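You operate a simulated robot arm through the tools that you are given. There is no shell and no other tool. Be economical: measure what you need, move in short steps, check, and stop when the job is done.

The job below is to be done with a simulated two-armed robot. You get a single attempt, and the scene is never put back.

JOB
Rinse the dosing line with plain water till the meter tube runs clear, then shut it down.
Fine: open the grey dosing valve before you shut the green one; stop the pump before you shut the grey one; leave the black knob as it is.

Only the result counts: the job must be done as asked and must still hold three seconds after the hand-in. Knocking over, shifting, dropping, spilling or breaking anything else fails it.

ROBOT AND FRAMES
Two 7-joint arms with fingered hands on one trunk that stands fixed in place. Base frame: the origin is at the foot of the trunk, x ahead of it, y to its left, z up. Units: cm, degrees, N and s.
The left shoulder is at [7, 16.6, 116.8], the right one opposite. With the tool pointing down near the work surface each hand reaches from about 46 to 96 cm from the base axis, measured 20 degrees to its own side. Payload 4.1 kg a hand.
The TCP of each hand is the grasp point between the finger pads, 3.2 cm short of the fingertips. In the tool frame z runs along the fingers and y along their closing line. Largest opening 10.8 cm; the body of the gripper starts 3.8 cm behind the TCP. The gripper is a hand of 4 fingers: y runs from the thumb to the fingers, the wrist lies at [-1.6, -10.8, -18.6] in the tool frame.
Orientation is that of the tool frame in the base frame, as a unit quaternion [w, x, y, z]. With the fingers straight down and the wrist toward the robot, the tool's x, y and z point along [0, 1, 0], [1, 0, 0] and [0, 0, -1] of the base frame.

CONTROLS
- The arms move only by the tool servo_tool. It takes "left_steps", "right_steps" or both (then of equal length, played together; a hand with none holds still); each is a list of rows, each a list of 2 entries, a list of its own where there are three numbers: the shift along the tool's x, y, z in cm, then the turn, a rotation vector about the tool's x, y, z in degrees. In form: [[[tx, ty, tz], [rx, ry, rz]], ...]. A call has 1 to 10 rows; each row shifts and turns the commanded pose from where the row before left it, along the tool's axes as they then stand. A row lasts 0.2 s, in which the tool goes at most 5 cm and 8.6 degrees; a call with a longer step from one row to the next is refused whole. Where a pose cannot be reached the arm comes as near as it can. A force on the tool above 40 N (or 10 N above the force at the start of the call, whichever is more), or a blocked arm, ends the call early, and 0.2 s more pass. In this call time passes only in rows, and 0.2 s behind the last. It gives the time, the measured TCP pose, the force on the tool (base axes), the opening and the grip force at its end, in the units of the frame above (readings bear some noise), with the torque about the TCP (base axes, N m) and any sound that the robot's microphone picked up.
- Cameras (640 x 400 px; columns grow to the right, rows downward): "scene" is now at [14.2, 0.28, 140.88]; the picture's right is [0.04, -1.00, 0.00], its down [-0.46, -0.02, -0.89] and it looks along [0.89, 0.03, -0.46] (base axes); focal length 293 px, centre (320, 200). "left" rides on the left gripper at [-6.4, -9.3, -13.2] in its tool frame; the picture's right is [-0.80, -0.28, 0.53], its down [0.55, -0.71, 0.45] and it looks along [0.25, 0.65, 0.72] (tool axes); focal length 247 px, centre (320, 200). "right" rides on the right gripper at [6.4, -9.3, -13.2] in its tool frame; the picture's right is [-0.80, 0.28, -0.53], its down [-0.55, -0.71, 0.45] and it looks along [-0.25, 0.65, 0.72] (tool axes); focal length 247 px, centre (320, 200). There is no depth. A picture from a camera that has moved, and an enlarged one, comes with that camera's place and axes in the base frame and with its lens.
- capture(camera): a new picture of that camera. No time passes.
- move_column(by): slides the trunk up (or, below 0, down) by that many cm; the arms and the scene camera ride with it, the base frame stays. It gives what a move gives, with no picture.
- move_fingers(index, middle, ring, thumb_bend, hand): sets how far each is bent, from 0 (flat) to 100 (curled in); at 30 the hand is open as for a grip, at 70 the pads meet at the TCP. One left out holds its place. A second passes; each finger stops where it meets its share of the squeeze, and holds until it gets a number again. It is the only way to open and close the hand. It gives what a move gives, with no picture; readings hold the bend of each and the force on the fingers (four entries, about 0 where the hand has none), thumb and palm.
- turn_head(pan, tilt): turns the head with the scene camera to pan (to the left, within 86 degrees either way) and tilt (down, from -29 to 69), counted from straight ahead of the robot. It gives what a move gives.
- zoom(camera, box): a new picture of the part [left, top, right, bottom] of that camera's present view, enlarged. No time passes.
- sign_off(): hands the job in; it is judged then, once.

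Work in short steps. Places have to be worked out from the pictures, the camera data and where the tool is seen: move nearer, look again, correct. Check each grasp and each placing, and mend what went wrong. You have 120 turns and 74 pictures in all, those below and enlarged ones among them. Open the grippers and draw the arms clear of the work before you hand the job in, unless the task says otherwise; then end with one line.

The tools are called as name(argument=value, ...) on one line, values as JSON. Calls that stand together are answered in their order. servo_tool: Moves the arms, as the interface text tells. Its arguments: {"type":"object","properties":{"left_steps":{"type":"array","items":{"type":"array"}},"right_steps":{"type":"array","items":{"type":"array"}}},"required":[]} The other tools are called the same way: move_column (by) slides the trunk up or down; move_fingers (index, middle, ring, thumb_bend, hand) moves the fingers one by one; turn_head (pan, tilt) turns the head that bears the scene camera; capture (camera) takes a picture; zoom (camera, box) takes an enlarged picture of a part of a camera's view; sign_off () hands the job in.

At the start:

```text
clock: 0.0
left_eef_pos: [55.95, 32.94, 129.29]
left_orientation: [0.0, 0.707, 0.707, 0.0]
left_wrist_force: [-0.2, -0.1, -0.4]
left_wrist_torque: [-0.03, 0.01, 0.03]
left_gripper_width: 10.75
left_finger_force: 0.1
left_shape: jaw
left_bend: [30.0, 30.0, 30.0, 30.0]
left_finger forces: [0.0, 0.0, 0.0, 0.1, 0.0, 0.0]
right_eef_pos: [58.42, -16.71, 126.39]
right_orientation: [0.0, 0.707, 0.707, 0.0]
right_wrist_force: [-0.4, 0.7, -0.4]
right_wrist_torque: [-0.01, 0.03, -0.02]
right_gripper_width: 10.77
right_finger_force: 0.1
right_shape: jaw
right_bend: [30.0, 30.0, 30.0, 30.0]
right_finger forces: [0.0, 0.0, 0.1, 0.0, 0.0, 0.1]
trunk travel left (down, up): [-67.5, 26.5]
head pan, tilt: [2.2, 27.6]
```

scene: 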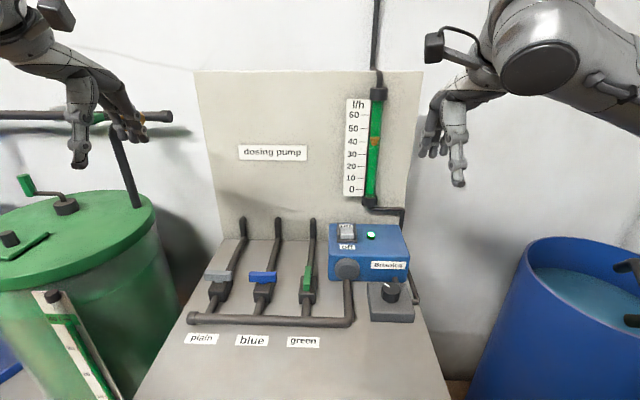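
right: 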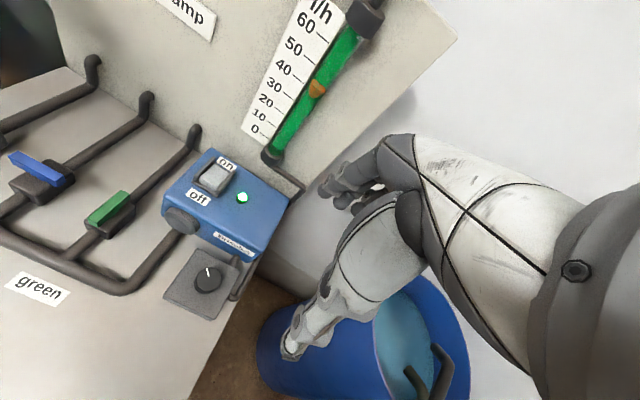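
left: 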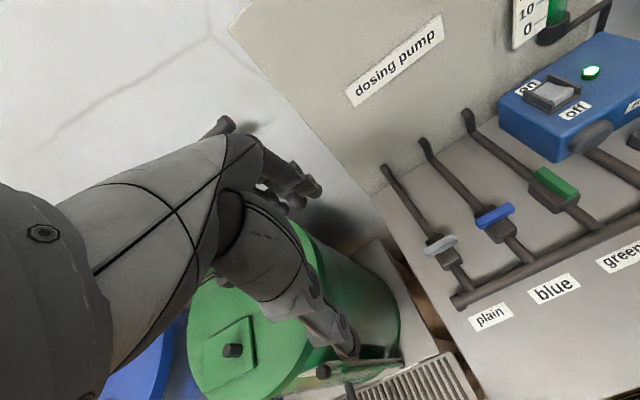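

I start by looking closely at the valves and the pump box to locate them.

zoom(camera="scene", box=[180, 200, 430, 356])

zoom(camera="left", box=[370, 40, 640, 320])

```text
2.56 times, centred on (305, 278) of scene
camera zoom: at [14.2, 0.28, 140.88], right [0.04, -1.0, 0.0], down [-0.46, -0.02, -0.89], along [0.89, 0.03, -0.46], focal length 749 px, centre (358, 0)
```

zoom: 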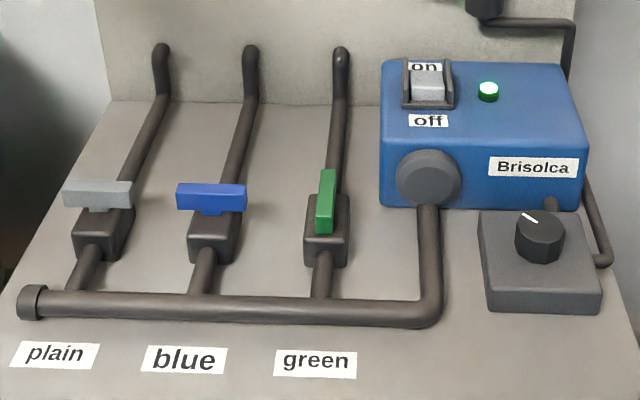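

```text
1.43 times, centred on (505, 180) of left
camera zoom: at [46.57, 26.57, 142.45], right [-0.28, -0.8, -0.53], down [-0.71, 0.55, -0.45], along [0.65, 0.25, -0.72], focal length 353 px, centre (56, 229)
```

zoom: 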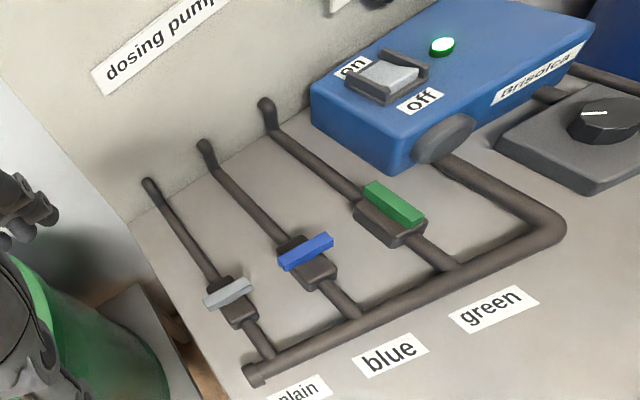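

Grey handle estimated at about (64, 24.8, 95), green about (64.3, 4.7, 95), switch about (75.8, -4.5, 99.8). I bring the left hand above the grey handle, still well clear, and look.

servo_tool(left_steps=[[[-1.35, 1.35, 3.5], [0, 0, 0]], [[-1.35, 1.35, 3.5], [0, 0, 0]], [[-1.35, 1.35, 3.5], [0, 0, 0]], [[-1.35, 1.35, 3.5], [0, 0, 0]], [[-1.35, 1.35, 3.5], [0, 0, 0]], [[-1.35, 1.35, 3.5], [0, 0, 0]]])

capture(camera="left")

capture(camera="scene")

```text
clock: 1.4
left_eef_pos: [64.12, 24.98, 108.24]
left_orientation: [0.0, 0.707, 0.707, 0.0]
left_wrist_force: [0.3, -0.3, 0.0]
left_wrist_torque: [0.0, -0.02, 0.01]
left_gripper_width: 10.77
left_finger_force: 0.0
left_shape: jaw
left_bend: [30.0, 30.0, 30.0, 30.0]
left_finger forces: [0.0, 0.0, 0.1, 0.1, 0.0, 0.0]
right_eef_pos: [58.41, -16.75, 126.34]
right_orientation: [-0.001, 0.707, 0.707, 0.0]
right_wrist_force: [0.1, -0.2, -0.1]
right_wrist_torque: [0.0, 0.0, 0.01]
right_gripper_width: 10.76
right_finger_force: 0.1
right_shape: jaw
right_bend: [30.0, 30.0, 30.0, 30.0]
right_finger forces: [0.0, 0.0, 0.0, 0.1, 0.0, 0.1]
trunk travel left (down, up): [-67.5, 26.5]
head pan, tilt: [2.2, 27.6]
```

```text
68 pictures are left
camera left: at [54.76, 18.57, 121.42], right [-0.28, -0.8, -0.53], down [-0.71, 0.55, -0.45], along [0.65, 0.25, -0.72], focal length 247 px, centre (320, 200)
```

left: 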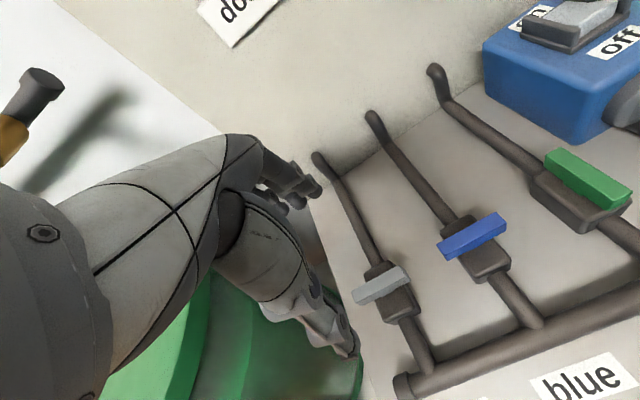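

```text
67 pictures are left
camera scene: at [14.33, 0.27, 140.87], right [0.04, -1.0, 0.0], down [-0.46, -0.02, -0.89], along [0.88, 0.03, -0.47], focal length 293 px, centre (320, 200)
```

scene: 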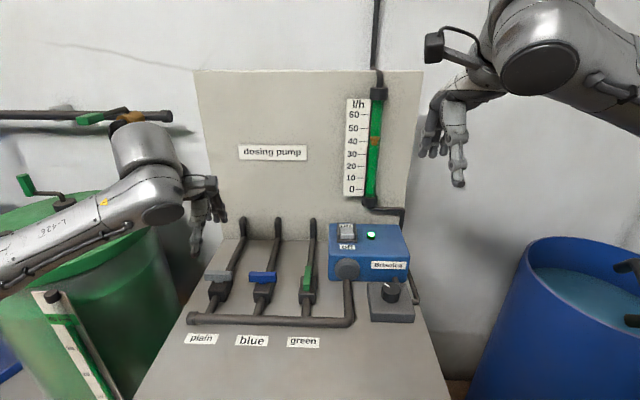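

Triangulation gives the grey handle at (63.7, 24.9, 94.7). I lower so the fingertips are just above the handle and look again.

servo_tool(left_steps=[[[0, -0.2, 3.5], [0, 0, 0]], [[0, -0.2, 3.5], [0, 0, 0]], [[0, 0, 2.2], [0, 0, 0]]])

capture(camera="left")

zoom(camera="scene", box=[140, 180, 340, 330])

```text
clock: 2.2
left_eef_pos: [63.64, 25.0, 99.04]
left_orientation: [0.0, 0.707, 0.707, 0.0]
left_wrist_force: [-0.5, -0.7, -0.3]
left_wrist_torque: [-0.01, -0.01, 0.01]
left_gripper_width: 10.77
left_finger_force: 0.0
left_shape: jaw
left_bend: [30.0, 30.0, 30.0, 30.0]
left_finger forces: [0.0, 0.0, 0.1, 0.0, 0.0, 0.1]
right_eef_pos: [58.35, -16.75, 126.43]
right_orientation: [0.0, 0.707, 0.707, -0.001]
right_wrist_force: [0.6, 0.1, -0.3]
right_wrist_torque: [0.03, 0.0, 0.03]
right_gripper_width: 10.76
right_finger_force: 0.1
right_shape: jaw
right_bend: [30.0, 30.0, 30.0, 30.0]
right_finger forces: [0.0, 0.1, 0.1, 0.0, 0.0, 0.0]
trunk travel left (down, up): [-67.5, 26.5]
head pan, tilt: [2.2, 27.6]
```

```text
66 pictures are left
camera left: at [54.3, 18.56, 112.22], right [-0.28, -0.8, -0.53], down [-0.71, 0.55, -0.45], along [0.65, 0.25, -0.72], focal length 247 px, centre (320, 200)
```

left: 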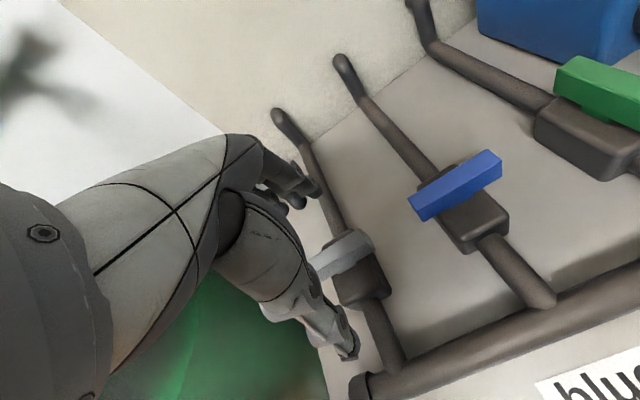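

```text
2.67 times, centred on (240, 255) of scene
camera zoom: at [14.2, 0.29, 140.88], right [0.04, -1.0, 0.0], down [-0.46, -0.02, -0.89], along [0.89, 0.03, -0.46], focal length 780 px, centre (533, 53)
```

zoom: 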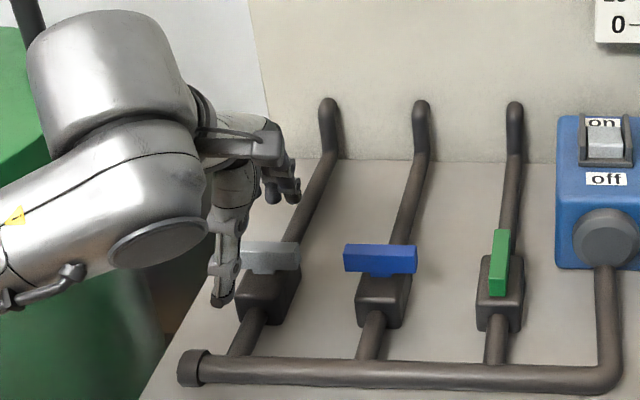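

The thumb is just in front of the handle and the fingers behind it, with clearance. I lower 2.8 cm so the handle lies between the finger ends, then close partly.

servo_tool(left_steps=[[[0, 0, 1.4], [0, 0, 0]], [[0, 0, 1.4], [0, 0, 0]]])

move_fingers(hand="left", index=62, middle=62, ring=62, thumb_bend=62)

capture(camera="left")

zoom(camera="scene", box=[140, 180, 340, 330])

```text
clock: 2.8
left_eef_pos: [63.5, 24.81, 96.36]
left_orientation: [0.001, 0.708, 0.706, 0.0]
left_wrist_force: [0.7, 0.0, -1.3]
left_wrist_torque: [0.01, -0.03, 0.01]
left_gripper_width: 10.76
left_finger_force: 0.2
left_shape: jaw
left_bend: [30.0, 30.0, 30.0, 30.0]
left_finger forces: [0.0, 0.0, 0.0, 0.0, 0.0, 0.0]
right_eef_pos: [58.4, -16.7, 126.33]
right_orientation: [-0.001, 0.707, 0.707, 0.0]
right_wrist_force: [-0.3, -0.5, 0.9]
right_wrist_torque: [0.0, 0.01, 0.01]
right_gripper_width: 10.77
right_finger_force: 0.1
right_shape: jaw
right_bend: [30.0, 30.0, 30.0, 30.0]
right_finger forces: [0.0, 0.0, 0.1, 0.1, 0.0, 0.0]
trunk travel left (down, up): [-67.5, 26.5]
head pan, tilt: [2.2, 27.6]
```

```text
clock: 3.8
left_eef_pos: [63.68, 25.03, 96.23]
left_orientation: [0.0, 0.707, 0.707, 0.0]
left_wrist_force: [8.7, 1.3, 3.1]
left_wrist_torque: [0.06, -0.34, 0.12]
left_gripper_width: 5.74
left_finger_force: 15.4
left_shape: fingers
left_bend: [51.0, 53.0, 62.0, 51.0]
left_finger forces: [9.5, 9.9, 0.0, 0.0, 11.1, 0.0]
right_eef_pos: [58.48, -16.79, 126.42]
right_orientation: [0.0, 0.707, 0.707, 0.0]
right_wrist_force: [-0.3, -0.1, -0.5]
right_wrist_torque: [-0.03, 0.01, -0.01]
right_gripper_width: 10.75
right_finger_force: 0.0
right_shape: jaw
right_bend: [30.0, 30.0, 30.0, 30.0]
right_finger forces: [0.0, 0.0, 0.0, 0.0, 0.0, 0.1]
trunk travel left (down, up): [-67.5, 26.5]
head pan, tilt: [2.2, 27.6]
```

```text
64 pictures are left
camera left: at [54.35, 18.5, 109.46], right [-0.28, -0.8, -0.53], down [-0.71, 0.55, -0.45], along [0.65, 0.25, -0.72], focal length 247 px, centre (320, 200)
```

left: 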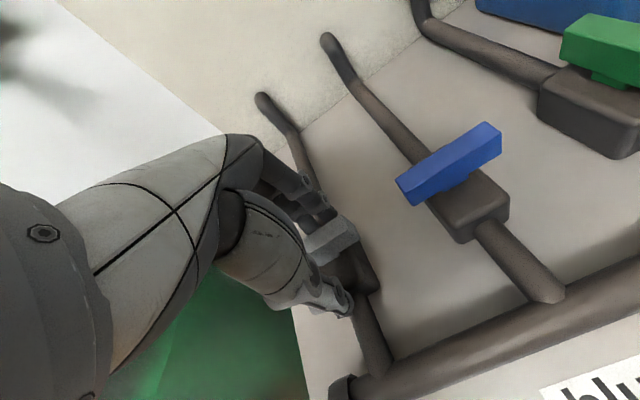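

```text
2.67 times, centred on (240, 255) of scene
camera zoom: at [14.3, 0.27, 140.87], right [0.04, -1.0, 0.0], down [-0.46, -0.02, -0.89], along [0.88, 0.03, -0.46], focal length 780 px, centre (533, 53)
```

zoom: 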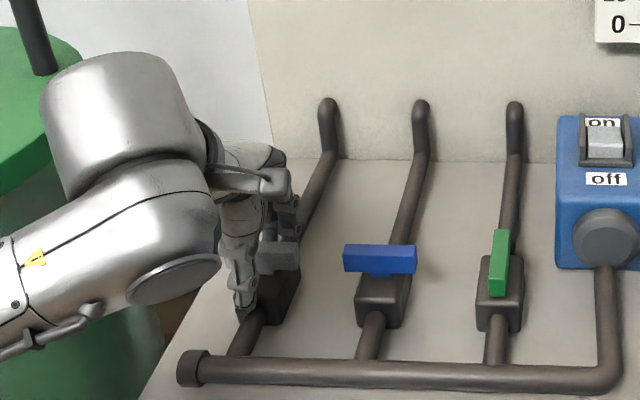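

Gripped with index, middle and thumb on the handle. I try turning clockwise (tool +z) a little and watch torque.

servo_tool(left_steps=[[[0, 0, 0], [0, 0, 7]], [[0, 0, 0], [0, 0, 7]], [[0, 0, 0], [0, 0, 7]]])

zoom(camera="scene", box=[140, 180, 340, 330])

```text
clock: 4.6
left_eef_pos: [63.84, 25.55, 96.4]
left_orientation: [0.0, 0.824, 0.567, 0.001]
left_wrist_force: [10.7, 21.9, 9.5]
left_wrist_torque: [0.61, -0.45, 1.0]
left_gripper_width: 6.37
left_finger_force: 21.2
left_shape: fingers
left_bend: [48.0, 55.0, 64.0, 50.0]
left_finger forces: [16.1, 9.7, 3.9, 0.1, 12.3, 0.1]
right_eef_pos: [58.51, -16.41, 126.47]
right_orientation: [0.0, 0.708, 0.707, -0.002]
right_wrist_force: [0.4, 0.2, 0.3]
right_wrist_torque: [0.02, -0.02, 0.0]
right_gripper_width: 10.76
right_finger_force: 0.1
right_shape: jaw
right_bend: [30.0, 30.0, 30.0, 30.0]
right_finger forces: [0.0, 0.1, 0.0, 0.1, 0.0, 0.1]
trunk travel left (down, up): [-67.5, 26.5]
head pan, tilt: [2.2, 27.6]
```

```text
2.67 times, centred on (240, 255) of scene
camera zoom: at [14.33, 0.74, 140.87], right [0.04, -1.0, 0.0], down [-0.46, -0.02, -0.89], along [0.88, 0.03, -0.47], focal length 780 px, centre (533, 53)
```

zoom: 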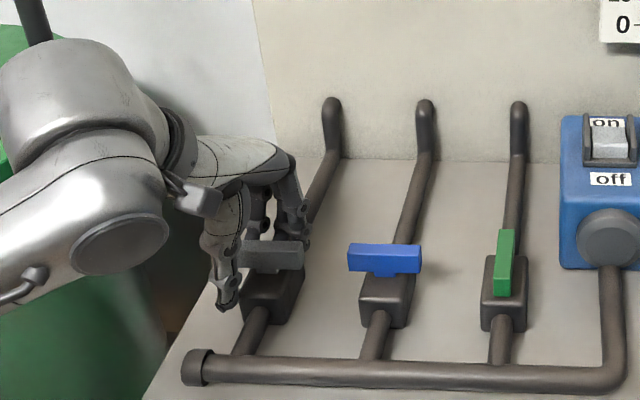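

The handle did not move clockwise and the torque rose, so it is stopped in that sense. I turn back and go counter-clockwise.

servo_tool(left_steps=[[[0, 0, 0], [0, 0, -7]], [[0, 0, 0], [0, 0, -7]], [[0, 0, 0], [0, 0, -7]], [[0, 0, 0], [0, 0, -7]], [[0, 0, 0], [0, 0, -7]], [[0, 0, 0], [0, 0, -7]]])

zoom(camera="scene", box=[140, 180, 340, 330])

```text
clock: 6.0
left_eef_pos: [63.73, 24.82, 96.2]
left_orientation: [-0.001, 0.566, 0.824, -0.001]
left_wrist_force: [7.4, -5.2, 2.4]
left_wrist_torque: [-0.2, -0.29, -1.22]
left_gripper_width: 5.59
left_finger_force: 19.3
left_shape: fingers
left_bend: [53.0, 52.0, 61.0, 51.0]
left_finger forces: [8.1, 14.0, 0.9, 0.0, 15.2, 0.0]
right_eef_pos: [58.47, -16.95, 126.37]
right_orientation: [-0.002, 0.708, 0.707, 0.0]
right_wrist_force: [-0.4, -0.3, 0.8]
right_wrist_torque: [-0.02, 0.04, -0.03]
right_gripper_width: 10.75
right_finger_force: 0.0
right_shape: jaw
right_bend: [30.0, 30.0, 30.0, 30.0]
right_finger forces: [0.0, 0.0, 0.0, 0.1, 0.1, 0.1]
trunk travel left (down, up): [-67.5, 26.5]
head pan, tilt: [2.2, 27.6]
```

```text
2.67 times, centred on (240, 255) of scene
camera zoom: at [14.36, 0.13, 140.86], right [0.04, -1.0, 0.0], down [-0.46, -0.02, -0.89], along [0.88, 0.03, -0.47], focal length 780 px, centre (533, 53)
```

zoom: 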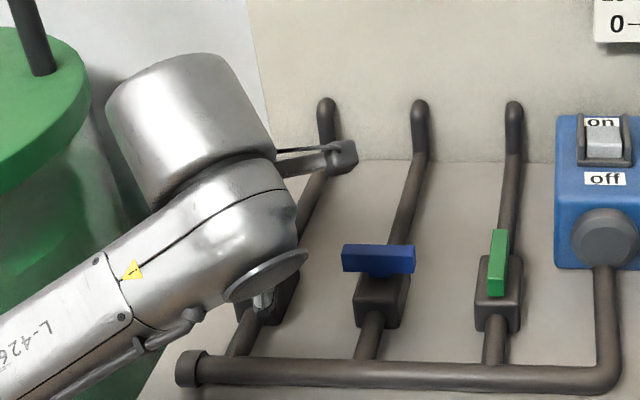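

Torque is now negative at a similar level and the scene view is blocked; I check the hand camera for the handle's angle.

capture(camera="left")

capture(camera="right")

```text
60 pictures are left
camera left: at [57.31, 15.41, 109.36], right [0.02, -0.85, -0.53], down [-0.86, 0.26, -0.45], along [0.52, 0.47, -0.72], focal length 247 px, centre (320, 200)
```

left: 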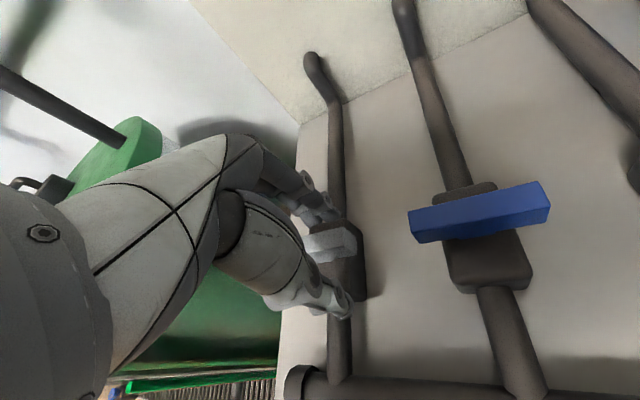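

```text
59 pictures are left
camera right: at [49.27, -10.52, 139.41], right [0.28, -0.8, 0.53], down [-0.71, -0.55, -0.45], along [0.65, -0.25, -0.72], focal length 247 px, centre (320, 200)
```

right: 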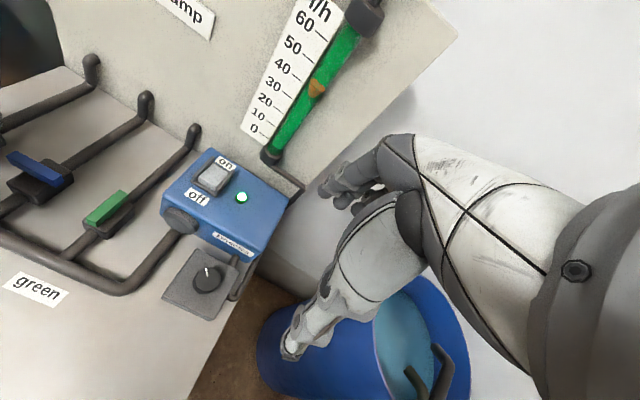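

In the hand camera the handle keeps its place relative to the hand while the hand turned, so it is turning counter-clockwise. I continue.

servo_tool(left_steps=[[[0, 0, 0], [0, 0, -7]], [[0, 0, 0], [0, 0, -7]], [[0, 0, 0], [0, 0, -7]], [[0, 0, 0], [0, 0, -7]]])

capture(camera="left")

```text
clock: 7.0
left_eef_pos: [63.86, 24.87, 96.21]
left_orientation: [0.0, 0.351, 0.937, 0.0]
left_wrist_force: [9.7, -6.0, -0.5]
left_wrist_torque: [-0.24, -0.27, -0.23]
left_gripper_width: 5.19
left_finger_force: 17.3
left_shape: fingers
left_bend: [52.0, 58.0, 60.0, 54.0]
left_finger forces: [15.5, 7.2, 2.7, 0.0, 8.4, 0.0]
right_eef_pos: [58.5, -16.84, 126.28]
right_orientation: [0.0, 0.707, 0.707, -0.001]
right_wrist_force: [-0.7, 0.6, 0.3]
right_wrist_torque: [-0.01, -0.01, 0.02]
right_gripper_width: 10.75
right_finger_force: 0.1
right_shape: jaw
right_bend: [30.0, 30.0, 30.0, 30.0]
right_finger forces: [0.0, 0.0, 0.0, 0.0, 0.0, 0.0]
trunk travel left (down, up): [-67.5, 26.5]
head pan, tilt: [2.2, 27.6]
```

```text
58 pictures are left
camera left: at [62.5, 13.59, 109.4], right [0.42, -0.74, -0.53], down [-0.88, -0.17, -0.45], along [0.24, 0.65, -0.72], focal length 247 px, centre (320, 200)
```

left: 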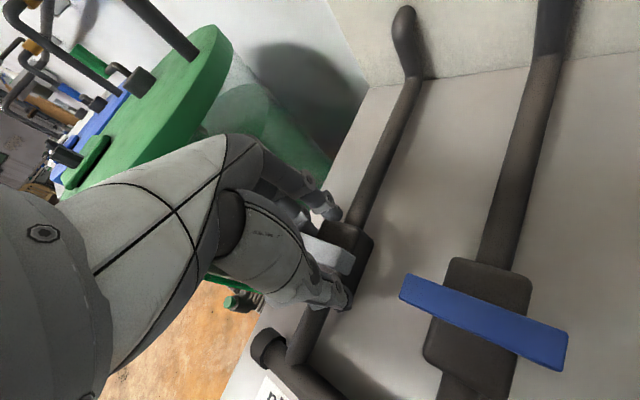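

The grey handle still looks parallel to the blue one, so the fingers slipped. I zoom to verify.

zoom(camera="left", box=[220, 160, 420, 320])

```text
2.50 times, centred on (320, 240) of left
camera zoom: at [62.5, 13.59, 109.4], right [0.42, -0.74, -0.53], down [-0.88, -0.17, -0.45], along [0.24, 0.65, -0.72], focal length 617 px, centre (320, 100)
```

zoom: 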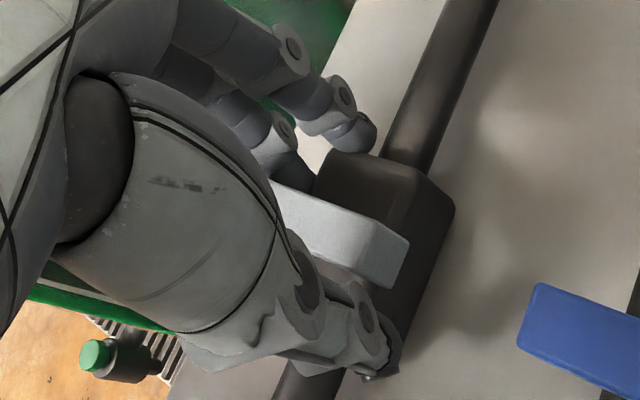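

The handle has not turned; the grip just slipped. I'll open, lift, and use the stiff sideways direction of the closed fingers to push the handle's end instead.

move_fingers(hand="left", index=35, middle=35, ring=35, thumb_bend=35)

servo_tool(left_steps=[[[0, 0, -3], [0, 0, 0]], [[0, 0, -3], [0, 0, 0]], [[0, 0, 0], [0, 0, -8.2]], [[0, 0, 0], [0, 0, -8.2]], [[0, 0, 0], [0, 0, -8.2]], [[0, 0, 0], [0, 0, -8.2]], [[0, 0, 0], [0, 0, -8.2]]])

move_fingers(hand="left", index=70, middle=70, ring=70, thumb_bend=70)

capture(camera="left")

zoom(camera="scene", box=[140, 180, 340, 330])

```text
clock: 8.0
left_eef_pos: [63.65, 25.0, 96.15]
left_orientation: [0.0, 0.351, 0.937, 0.0]
left_wrist_force: [-0.2, 0.2, 0.1]
left_wrist_torque: [0.02, 0.02, -0.01]
left_gripper_width: 9.5
left_finger_force: 0.1
left_shape: fingers
left_bend: [35.0, 35.0, 35.0, 35.0]
left_finger forces: [0.1, 0.0, 0.0, 0.1, 0.1, 0.1]
right_eef_pos: [58.34, -16.75, 126.43]
right_orientation: [-0.001, 0.707, 0.707, 0.0]
right_wrist_force: [-0.5, 0.1, 0.6]
right_wrist_torque: [-0.01, 0.0, 0.0]
right_gripper_width: 10.75
right_finger_force: 0.1
right_shape: jaw
right_bend: [30.0, 30.0, 30.0, 30.0]
right_finger forces: [0.0, 0.0, 0.0, 0.0, 0.0, 0.1]
trunk travel left (down, up): [-67.5, 26.5]
head pan, tilt: [2.2, 27.6]
```

```text
clock: 9.6
left_eef_pos: [63.52, 24.88, 102.24]
left_orientation: [0.0, -0.002, 1.0, 0.0]
left_wrist_force: [0.7, 0.2, 0.3]
left_wrist_torque: [-0.01, -0.01, -0.01]
left_gripper_width: 9.52
left_finger_force: 0.0
left_shape: fingers
left_bend: [35.0, 35.0, 35.0, 35.0]
left_finger forces: [0.1, 0.0, 0.0, 0.0, 0.0, 0.1]
right_eef_pos: [58.41, -16.88, 126.43]
right_orientation: [0.0, 0.707, 0.707, 0.0]
right_wrist_force: [-0.1, 1.0, 0.0]
right_wrist_torque: [0.0, -0.01, -0.01]
right_gripper_width: 10.75
right_finger_force: 0.1
right_shape: jaw
right_bend: [30.0, 30.0, 30.0, 30.0]
right_finger forces: [0.0, 0.0, 0.1, 0.0, 0.0, 0.0]
trunk travel left (down, up): [-67.5, 26.5]
head pan, tilt: [2.2, 27.6]
```

```text
clock: 10.6
left_eef_pos: [63.73, 24.97, 102.19]
left_orientation: [0.001, 0.0, 1.0, 0.001]
left_wrist_force: [0.3, -0.1, 0.1]
left_wrist_torque: [-0.03, -0.04, 0.0]
left_gripper_width: 0.37
left_finger_force: 0.1
left_shape: fingers
left_bend: [70.0, 70.0, 70.0, 70.0]
left_finger forces: [0.0, 0.1, 0.0, 0.0, 0.1, 0.1]
right_eef_pos: [58.39, -16.76, 126.43]
right_orientation: [0.0, 0.707, 0.707, 0.0]
right_wrist_force: [0.6, -0.3, -0.6]
right_wrist_torque: [0.01, 0.0, -0.01]
right_gripper_width: 10.77
right_finger_force: 0.1
right_shape: jaw
right_bend: [30.0, 30.0, 30.0, 30.0]
right_finger forces: [0.0, 0.0, 0.1, 0.0, 0.0, 0.0]
trunk travel left (down, up): [-67.5, 26.5]
head pan, tilt: [2.2, 27.6]
```

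```text
56 pictures are left
camera left: at [70.0, 15.63, 115.45], right [0.8, -0.28, -0.53], down [-0.55, -0.71, -0.45], along [-0.25, 0.65, -0.72], focal length 247 px, centre (320, 200)
```

left: 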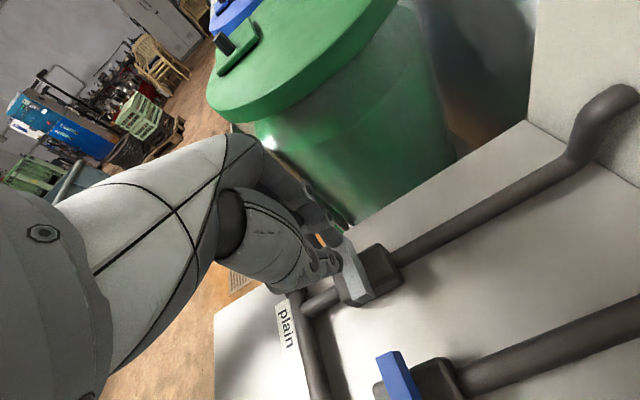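

```text
2.67 times, centred on (240, 255) of scene
camera zoom: at [14.21, 0.26, 140.88], right [0.04, -1.0, 0.0], down [-0.46, -0.02, -0.89], along [0.89, 0.03, -0.46], focal length 780 px, centre (533, 53)
```

zoom: 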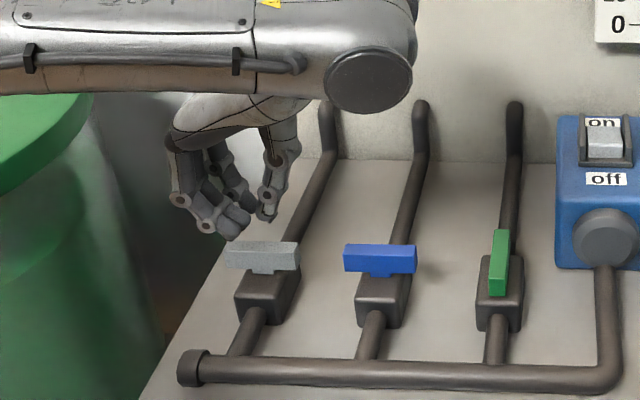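

Now the view is clear: the grey handle is unturned. I'll use the thumb as a poker near the handle's right end, fingers opened out to the left out of the way.

move_fingers(hand="left", index=20, middle=20, ring=20, thumb_bend=60)

servo_tool(left_steps=[[[3, 0, 0], [0, 0, 0]], [[2, 0, 0], [0, 0, 0]]])

zoom(camera="scene", box=[140, 180, 340, 330])

capture(camera="left")

```text
clock: 11.6
left_eef_pos: [63.71, 25.0, 102.39]
left_orientation: [0.0, 0.0, 1.0, -0.001]
left_wrist_force: [-0.2, -0.1, -0.2]
left_wrist_torque: [0.0, -0.03, 0.01]
left_gripper_width: 8.48
left_finger_force: 0.1
left_shape: fingers
left_bend: [20.0, 20.0, 20.0, 60.0]
left_finger forces: [0.0, 0.0, 0.0, 0.0, 0.1, 0.0]
right_eef_pos: [58.42, -16.72, 126.27]
right_orientation: [0.0, 0.707, 0.707, 0.0]
right_wrist_force: [0.6, -0.5, -0.2]
right_wrist_torque: [-0.01, 0.0, -0.04]
right_gripper_width: 10.74
right_finger_force: 0.1
right_shape: jaw
right_bend: [30.0, 30.0, 30.0, 30.0]
right_finger forces: [0.1, 0.0, 0.1, 0.0, 0.0, 0.0]
trunk travel left (down, up): [-67.5, 26.5]
head pan, tilt: [2.2, 27.6]
```

```text
clock: 12.2
left_eef_pos: [58.6, 24.94, 102.35]
left_orientation: [0.0, 0.001, 1.0, 0.0]
left_wrist_force: [-0.5, 0.8, 0.4]
left_wrist_torque: [-0.05, 0.02, 0.01]
left_gripper_width: 8.5
left_finger_force: 0.0
left_shape: fingers
left_bend: [20.0, 20.0, 20.0, 60.0]
left_finger forces: [0.0, 0.1, 0.0, 0.0, 0.0, 0.1]
right_eef_pos: [58.21, -16.72, 126.45]
right_orientation: [0.0, 0.707, 0.707, -0.001]
right_wrist_force: [-0.1, -0.5, -0.6]
right_wrist_torque: [0.01, 0.03, 0.07]
right_gripper_width: 10.78
right_finger_force: 0.1
right_shape: jaw
right_bend: [30.0, 30.0, 30.0, 30.0]
right_finger forces: [0.0, 0.0, 0.0, 0.0, 0.0, 0.0]
trunk travel left (down, up): [-67.5, 26.5]
head pan, tilt: [2.2, 27.6]
```

```text
2.67 times, centred on (240, 255) of scene
camera zoom: at [14.16, 0.28, 140.88], right [0.04, -1.0, 0.0], down [-0.46, -0.02, -0.89], along [0.89, 0.03, -0.46], focal length 780 px, centre (533, 53)
```

zoom: 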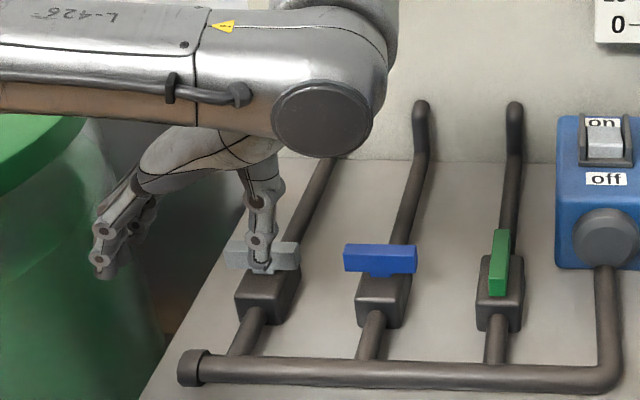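

```text
53 pictures are left
camera left: at [64.96, 15.62, 115.47], right [0.8, -0.28, -0.53], down [-0.55, -0.7, -0.45], along [-0.25, 0.65, -0.72], focal length 247 px, centre (320, 200)
```

left: 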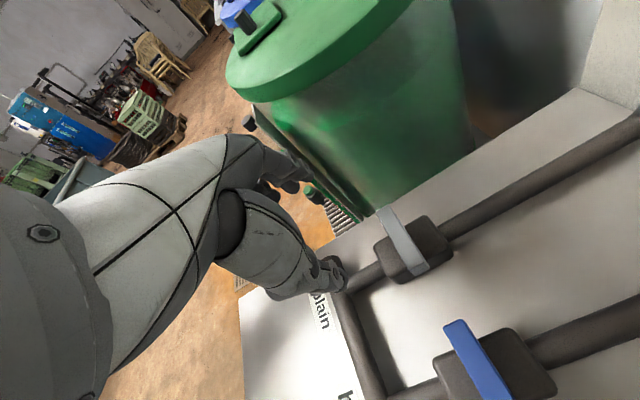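

Thumb tip is about (58.3, 22.4, 100), i.e. 2.3 cm below and 2.5 cm right of TCP. I lower it to handle height in front of the right end and push toward +x (counter-clockwise).

servo_tool(left_steps=[[[0, 0, 3.1], [0, 0, 0]], [[0, 0, 3.1], [0, 0, 0]], [[-1.5, 0, 0], [0, 0, 0]], [[-1.5, 0, 0], [0, 0, 0]], [[-1.0, 0, 0], [0, 0, 0]], [[-1.0, 0, 0], [0, 0, 0]], [[-0.7, 0, 0], [0, 0, 0]]])

zoom(camera="scene", box=[140, 180, 340, 330])

capture(camera="left")

```text
clock: 13.6
left_eef_pos: [62.42, 24.84, 95.87]
left_orientation: [-0.009, 0.003, 1.0, 0.003]
left_wrist_force: [-41.9, 0.5, 8.5]
left_wrist_torque: [-0.24, -0.06, -1.21]
left_gripper_width: 9.14
left_finger_force: 18.7
left_shape: fingers
left_bend: [20.0, 20.0, 20.0, 57.0]
left_finger forces: [0.0, 0.0, 0.1, 0.0, 37.2, 0.0]
right_eef_pos: [57.84, -16.81, 126.77]
right_orientation: [0.002, 0.707, 0.707, 0.002]
right_wrist_force: [-0.2, 0.5, -0.6]
right_wrist_torque: [-0.01, -0.01, -0.01]
right_gripper_width: 10.75
right_finger_force: 0.1
right_shape: jaw
right_bend: [30.0, 30.0, 30.0, 30.0]
right_finger forces: [0.0, 0.1, 0.0, 0.0, 0.0, 0.0]
trunk travel left (down, up): [-67.5, 26.5]
head pan, tilt: [2.2, 27.6]
stopped in row 6 (left hand): the force on the tool passed its limit at 48 N (the readings are from after the stop); the commanded pose is now the measured one
```

```text
2.67 times, centred on (240, 255) of scene
camera zoom: at [13.49, 0.22, 140.98], right [0.04, -1.0, 0.0], down [-0.46, -0.02, -0.89], along [0.89, 0.03, -0.46], focal length 780 px, centre (533, 53)
```

zoom: 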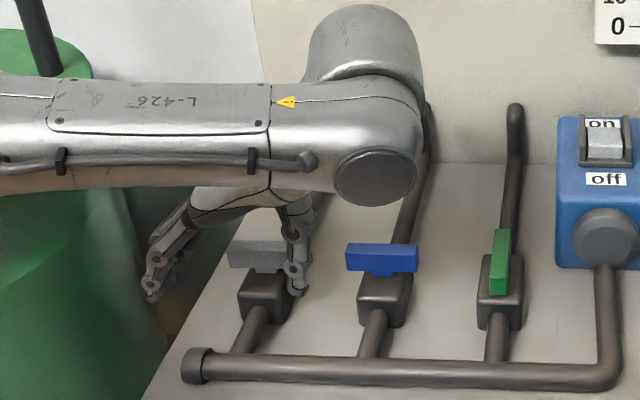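

```text
51 pictures are left
camera left: at [68.9, 15.44, 109.01], right [0.79, -0.29, -0.55], down [-0.56, -0.7, -0.44], along [-0.26, 0.65, -0.71], focal length 247 px, centre (320, 200)
```

left: 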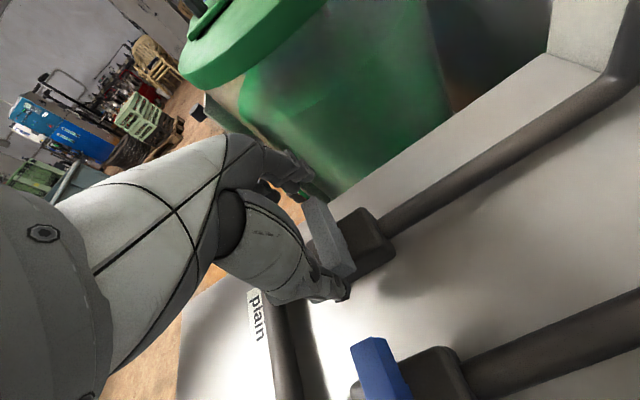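

Counter-clockwise is solidly blocked at 45 N. I move the thumb behind the right end and pull toward -x (clockwise).

servo_tool(left_steps=[[[1.2, 0, 0], [0, 0, 0]], [[0, 0, -3], [0, 0, 0]], [[-3, 0, -1], [0, 0, 0]], [[-3.3, 0, 0], [0, 0, 0]], [[0, 0, 2], [0, 0, 0]], [[0, 0, 2.3], [0, 0, 0]], [[1, 0, 0], [0, 0, 0]], [[1, 0, 0], [0, 0, 0]]])

zoom(camera="scene", box=[140, 180, 340, 330])

capture(camera="left")

```text
clock: 14.4
left_eef_pos: [62.87, 25.2, 98.9]
left_orientation: [-0.026, 0.005, 1.0, 0.006]
left_wrist_force: [-41.7, 3.8, 11.6]
left_wrist_torque: [-0.22, 1.09, -1.11]
left_gripper_width: 9.01
left_finger_force: 21.4
left_shape: fingers
left_bend: [20.0, 20.0, 20.0, 57.0]
left_finger forces: [0.0, 0.0, 0.0, 0.1, 42.5, 0.0]
right_eef_pos: [57.96, -16.73, 126.56]
right_orientation: [0.0, 0.707, 0.708, 0.001]
right_wrist_force: [1.0, -0.9, -1.1]
right_wrist_torque: [0.01, 0.08, -0.01]
right_gripper_width: 10.77
right_finger_force: 0.1
right_shape: jaw
right_bend: [30.0, 30.0, 30.0, 30.0]
right_finger forces: [0.0, 0.0, 0.0, 0.0, 0.1, 0.0]
trunk travel left (down, up): [-67.5, 26.5]
head pan, tilt: [2.2, 27.6]
stopped in row 3 (left hand): the force on the tool passed its limit at 79 N (the readings are from after the stop); the commanded pose is now the measured one
```

```text
2.67 times, centred on (240, 255) of scene
camera zoom: at [13.74, 0.31, 140.95], right [0.04, -1.0, 0.0], down [-0.46, -0.02, -0.89], along [0.89, 0.03, -0.46], focal length 780 px, centre (533, 53)
```

zoom: 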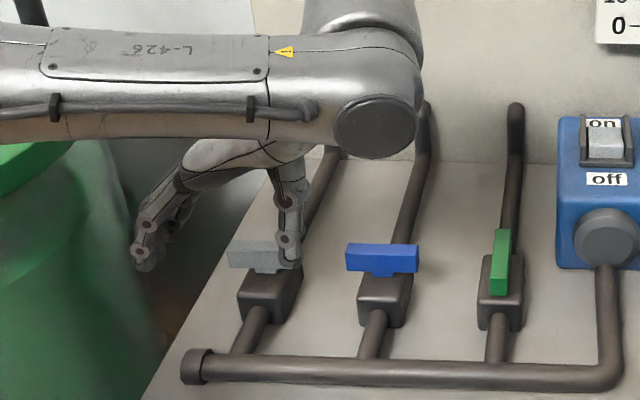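

```text
49 pictures are left
camera left: at [69.68, 15.61, 111.58], right [0.77, -0.29, -0.58], down [-0.58, -0.69, -0.43], along [-0.28, 0.66, -0.7], focal length 247 px, centre (320, 200)
```

left: 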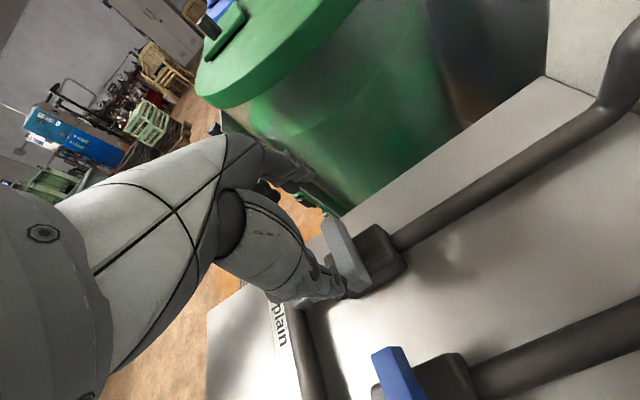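

The lift was too small before going forward and the thumb pressed the handle again. I back off, lift higher, correct the slight tilt, and stop to verify.

servo_tool(left_steps=[[[2.5, 0, 0], [0, 0, 0]], [[0, 0, -2.5], [0.7, -3.0, -0.6]], [[0, 0, -2.5], [0, 0, 0]]])

```text
clock: 15.2
left_eef_pos: [60.85, 24.98, 103.79]
left_orientation: [0.004, 0.0, 1.0, -0.002]
left_wrist_force: [-0.4, 0.5, -0.2]
left_wrist_torque: [0.01, 0.0, -0.01]
left_gripper_width: 8.56
left_finger_force: 0.0
left_shape: fingers
left_bend: [20.0, 20.0, 20.0, 60.0]
left_finger forces: [0.0, 0.0, 0.1, 0.0, 0.1, 0.1]
right_eef_pos: [58.35, -16.93, 126.37]
right_orientation: [0.0, 0.707, 0.707, 0.001]
right_wrist_force: [0.4, -0.2, 0.4]
right_wrist_torque: [0.03, -0.01, 0.0]
right_gripper_width: 10.77
right_finger_force: 0.0
right_shape: jaw
right_bend: [30.0, 30.0, 30.0, 30.0]
right_finger forces: [0.0, 0.0, 0.1, 0.0, 0.1, 0.1]
trunk travel left (down, up): [-67.5, 26.5]
head pan, tilt: [2.2, 27.6]
```

Free and well above. I go forward past the handle, lower behind its right end, and look.

servo_tool(left_steps=[[[-3.6, 0, 0], [0, 0, 0]], [[-3.5, 0, 0], [0, 0, 0]], [[0, 0, 3], [0, 0, 0]], [[0, 0, 3], [0, 0, 0]], [[0, 0, 1.6], [0, 0, 0]]])

zoom(camera="scene", box=[140, 180, 340, 330])

capture(camera="left")

```text
clock: 16.4
left_eef_pos: [68.11, 25.11, 96.12]
left_orientation: [0.005, 0.0, 1.0, -0.002]
left_wrist_force: [0.7, -0.4, 0.3]
left_wrist_torque: [0.0, -0.01, 0.01]
left_gripper_width: 8.56
left_finger_force: 0.1
left_shape: fingers
left_bend: [20.0, 20.0, 20.0, 60.0]
left_finger forces: [0.0, 0.1, 0.1, 0.1, 0.1, 0.1]
right_eef_pos: [58.32, -16.75, 126.59]
right_orientation: [0.0, 0.707, 0.707, 0.0]
right_wrist_force: [0.2, 0.6, 0.1]
right_wrist_torque: [0.01, 0.01, 0.03]
right_gripper_width: 10.76
right_finger_force: 0.0
right_shape: jaw
right_bend: [30.0, 30.0, 30.0, 30.0]
right_finger forces: [0.0, 0.0, 0.0, 0.0, 0.0, 0.0]
trunk travel left (down, up): [-67.5, 26.5]
head pan, tilt: [2.2, 27.6]
```

```text
2.67 times, centred on (240, 255) of scene
camera zoom: at [14.23, 0.28, 140.88], right [0.04, -1.0, 0.0], down [-0.46, -0.02, -0.89], along [0.89, 0.03, -0.46], focal length 780 px, centre (533, 53)
```

zoom: 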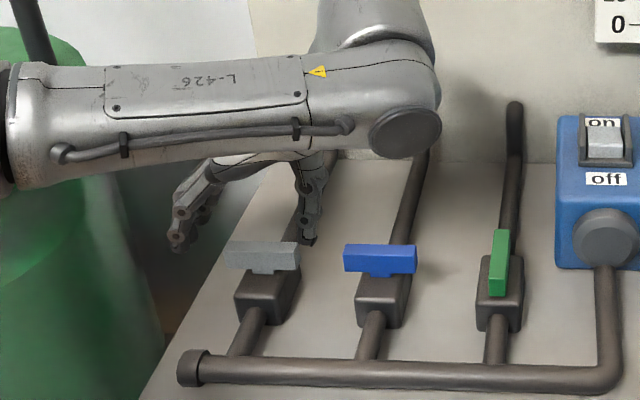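

```text
47 pictures are left
camera left: at [74.4, 15.8, 109.5], right [0.8, -0.28, -0.52], down [-0.54, -0.71, -0.45], along [-0.24, 0.65, -0.72], focal length 247 px, centre (320, 200)
```

left: 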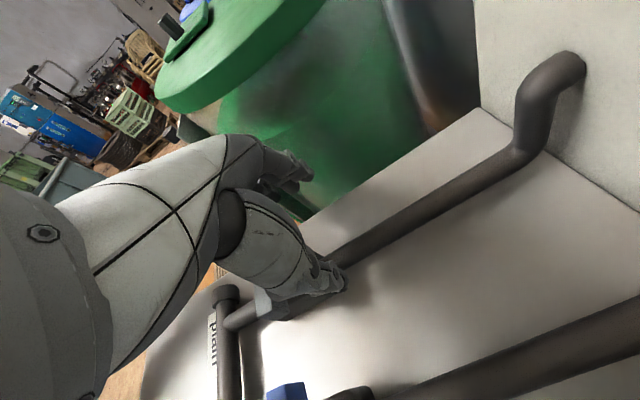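

Thumb tip is behind the right end at about (67.9, 22.3, 93.8). I pull toward -x in small rows.

servo_tool(left_steps=[[[0, 0.4, 0], [0, 0, 0]], [[1.2, 0, 0], [0, 0, 0]], [[1, 0, 0], [0, 0, 0]], [[0.8, 0, 0], [0, 0, 0]], [[0.8, 0, 0], [0, 0, 0]], [[0.8, 0, 0], [0, 0, 0]]])

zoom(camera="scene", box=[140, 180, 340, 330])

```text
clock: 17.2
left_eef_pos: [67.02, 25.33, 96.38]
left_orientation: [0.016, -0.003, 1.0, -0.005]
left_wrist_force: [42.4, -4.6, -5.6]
left_wrist_torque: [-0.09, -1.2, 0.85]
left_gripper_width: 8.3
left_finger_force: 17.8
left_shape: fingers
left_bend: [20.0, 20.0, 20.0, 62.0]
left_finger forces: [0.0, 0.1, 0.0, 0.0, 36.6, 0.0]
right_eef_pos: [58.85, -16.73, 126.08]
right_orientation: [-0.001, 0.706, 0.708, 0.0]
right_wrist_force: [-1.6, 0.1, 0.1]
right_wrist_torque: [0.01, -0.02, 0.02]
right_gripper_width: 10.74
right_finger_force: 0.1
right_shape: jaw
right_bend: [30.0, 30.0, 30.0, 30.0]
right_finger forces: [0.1, 0.0, 0.0, 0.0, 0.0, 0.0]
trunk travel left (down, up): [-67.5, 26.5]
head pan, tilt: [2.2, 27.6]
stopped in row 4 (left hand): the force on the tool passed its limit at 46 N (the readings are from after the stop); the commanded pose is now the measured one
```

```text
2.67 times, centred on (240, 255) of scene
camera zoom: at [14.85, 0.24, 140.79], right [0.04, -1.0, 0.0], down [-0.47, -0.02, -0.88], along [0.88, 0.03, -0.47], focal length 780 px, centre (533, 53)
```

zoom: 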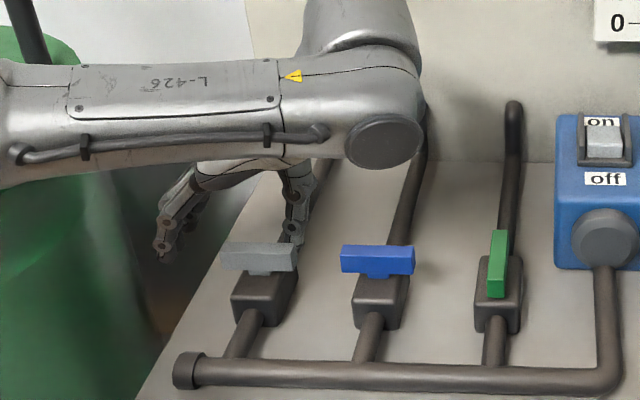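

Both ways are firm at ~45 N with a 2.2 cm arm; the counter-clockwise way even resisted a 79 N spike, so clockwise with stiff friction is likelier. I shift the thumb further to the end for leverage and pull with a stepped-up force.

servo_tool(left_steps=[[[-1.0, 0, 0], [-0.3, -1.5, -0.3]], [[0, -0.8, 0], [0, 0, 0]], [[0.6, 0, 0], [0, 0, 0]], [[0.4, 0, 0], [0, 0, 0]], [[0.4, 0, 0], [0, 0, 0]], [[0.4, 0, 0], [0, 0, 0]]])

servo_tool(left_steps=[[[0.3, 0, 0], [0, 0, 0]], [[0.3, 0, 0], [0, 0, 0]], [[0.3, 0, 0], [0, 0, 0]]])

capture(camera="left")

```text
clock: 18.6
left_eef_pos: [65.67, 24.62, 96.54]
left_orientation: [0.024, -0.006, 1.0, 0.0]
left_wrist_force: [0.3, -1.0, 0.6]
left_wrist_torque: [-0.03, -0.02, 0.03]
left_gripper_width: 8.56
left_finger_force: 0.5
left_shape: fingers
left_bend: [20.0, 20.0, 20.0, 60.0]
left_finger forces: [0.0, 0.0, 0.0, 0.1, 0.4, 0.1]
right_eef_pos: [58.18, -16.73, 126.47]
right_orientation: [0.0, 0.707, 0.707, 0.0]
right_wrist_force: [-0.2, 0.2, -0.3]
right_wrist_torque: [-0.03, 0.0, -0.02]
right_gripper_width: 10.76
right_finger_force: 0.1
right_shape: jaw
right_bend: [30.0, 30.0, 30.0, 30.0]
right_finger forces: [0.0, 0.0, 0.1, 0.0, 0.1, 0.0]
trunk travel left (down, up): [-67.5, 26.5]
head pan, tilt: [2.2, 27.6]
```

```text
clock: 19.4
left_eef_pos: [64.63, 24.34, 96.45]
left_orientation: [0.024, -0.005, 1.0, -0.001]
left_wrist_force: [1.9, -1.4, 0.6]
left_wrist_torque: [-0.04, -0.01, 0.06]
left_gripper_width: 8.59
left_finger_force: 0.6
left_shape: fingers
left_bend: [20.0, 20.0, 20.0, 60.0]
left_finger forces: [0.0, 0.0, 0.0, 0.0, 1.6, 0.0]
right_eef_pos: [58.27, -16.85, 126.39]
right_orientation: [0.0, 0.707, 0.707, 0.0]
right_wrist_force: [-0.6, -0.4, 0.7]
right_wrist_torque: [0.05, -0.03, -0.04]
right_gripper_width: 10.77
right_finger_force: 0.1
right_shape: jaw
right_bend: [30.0, 30.0, 30.0, 30.0]
right_finger forces: [0.1, 0.0, 0.0, 0.0, 0.0, 0.0]
trunk travel left (down, up): [-67.5, 26.5]
head pan, tilt: [2.2, 27.6]
```

```text
45 pictures are left
camera left: at [70.51, 15.28, 109.96], right [0.83, -0.28, -0.49], down [-0.52, -0.71, -0.47], along [-0.22, 0.65, -0.73], focal length 247 px, centre (320, 200)
```

left: 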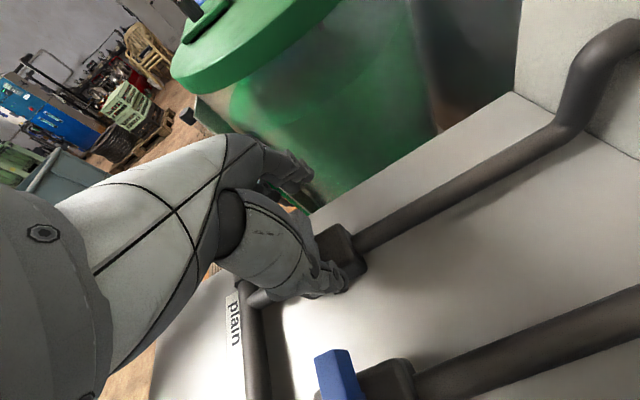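

The thumb now moves freely; I check whether the handle turned or the thumb slipped past the end.

zoom(camera="scene", box=[140, 200, 300, 320])

```text
3.33 times, centred on (220, 260) of scene
camera zoom: at [14.22, 0.25, 140.88], right [0.04, -1.0, 0.0], down [-0.46, -0.02, -0.89], along [0.89, 0.03, -0.46], focal length 976 px, centre (653, 0)
```

zoom: 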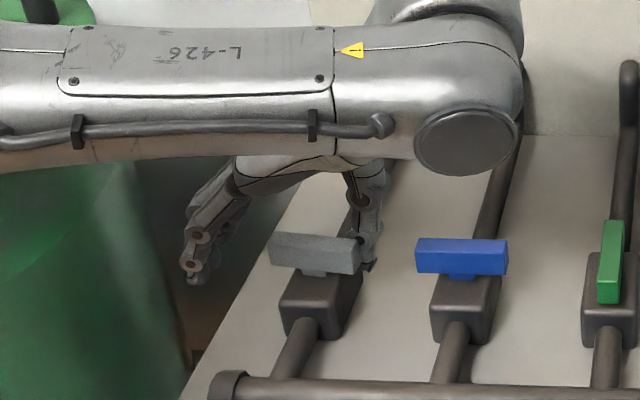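

The grey handle has begun turning clockwise with little force. I keep pulling along the arc.

servo_tool(left_steps=[[[0.5, 0.3, 0], [0, 0, 0]], [[0.5, 0.2, 0], [0, 0, 0]], [[0.5, 0.2, 0], [0, 0, 0]], [[0.5, 0.3, 0], [0, 0, 0]], [[0.5, 0.4, 0], [0, 0, 0]]])

zoom(camera="scene", box=[140, 200, 300, 320])

```text
clock: 20.6
left_eef_pos: [62.25, 25.84, 96.23]
left_orientation: [0.024, -0.005, 1.0, 0.001]
left_wrist_force: [6.6, -8.1, 1.3]
left_wrist_torque: [-0.27, -0.13, 0.17]
left_gripper_width: 9.62
left_finger_force: 4.5
left_shape: fingers
left_bend: [20.0, 20.0, 20.0, 54.0]
left_finger forces: [0.0, 0.0, 0.0, 0.0, 9.2, 0.0]
right_eef_pos: [58.4, -17.01, 126.24]
right_orientation: [0.0, 0.707, 0.707, 0.0]
right_wrist_force: [0.4, -0.6, 0.4]
right_wrist_torque: [0.04, -0.03, -0.02]
right_gripper_width: 10.76
right_finger_force: 0.0
right_shape: jaw
right_bend: [30.0, 30.0, 30.0, 30.0]
right_finger forces: [0.1, 0.0, 0.0, 0.0, 0.0, 0.0]
trunk travel left (down, up): [-67.5, 26.5]
head pan, tilt: [2.2, 27.6]
```

```text
3.33 times, centred on (220, 260) of scene
camera zoom: at [14.31, 0.11, 140.87], right [0.04, -1.0, 0.0], down [-0.46, -0.02, -0.89], along [0.88, 0.03, -0.46], focal length 976 px, centre (653, 0)
```

zoom: 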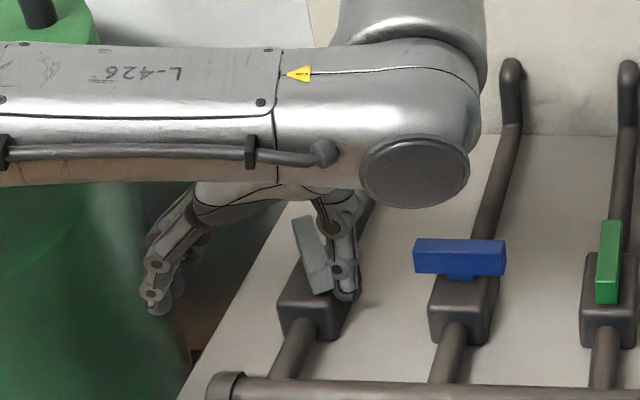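

The handle is about 70° round. I push the near end on toward +y to bring it fully in line with its pipe.

servo_tool(left_steps=[[[0.5, 0.4, 0], [0, 0, 0]], [[0.2, 0.5, 0], [0, 0, 0]], [[0, 0.5, 0], [0, 0, 0]], [[0, 0.5, 0], [0, 0, 0]]])

zoom(camera="scene", box=[140, 200, 300, 320])

```text
clock: 21.6
left_eef_pos: [61.64, 27.46, 96.25]
left_orientation: [0.023, -0.005, 1.0, 0.0]
left_wrist_force: [10.8, -21.5, 0.3]
left_wrist_torque: [-0.52, -0.37, 0.59]
left_gripper_width: 11.28
left_finger_force: 10.4
left_shape: fingers
left_bend: [20.0, 20.0, 20.0, 45.0]
left_finger forces: [0.0, 0.0, 0.0, 0.0, 19.9, 0.1]
right_eef_pos: [58.49, -16.97, 126.25]
right_orientation: [-0.001, 0.708, 0.707, 0.001]
right_wrist_force: [-0.3, 0.3, -0.1]
right_wrist_torque: [0.0, -0.02, -0.01]
right_gripper_width: 10.77
right_finger_force: 0.0
right_shape: jaw
right_bend: [30.0, 30.0, 30.0, 30.0]
right_finger forces: [0.0, 0.0, 0.0, 0.0, 0.0, 0.0]
trunk travel left (down, up): [-67.5, 26.5]
head pan, tilt: [2.2, 27.6]
```

```text
3.33 times, centred on (220, 260) of scene
camera zoom: at [14.41, -0.1, 140.85], right [0.04, -1.0, 0.0], down [-0.47, -0.01, -0.89], along [0.88, 0.03, -0.47], focal length 976 px, centre (653, 0)
```

zoom: 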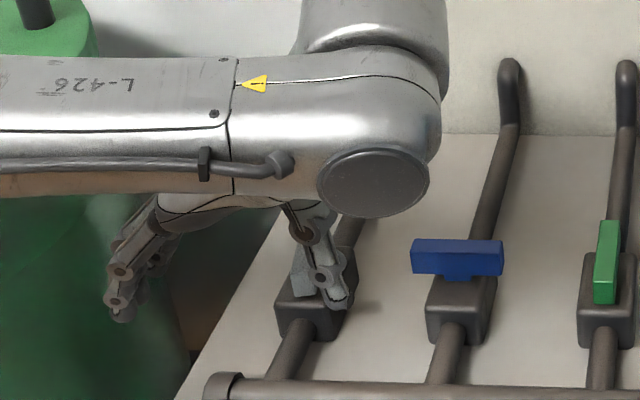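

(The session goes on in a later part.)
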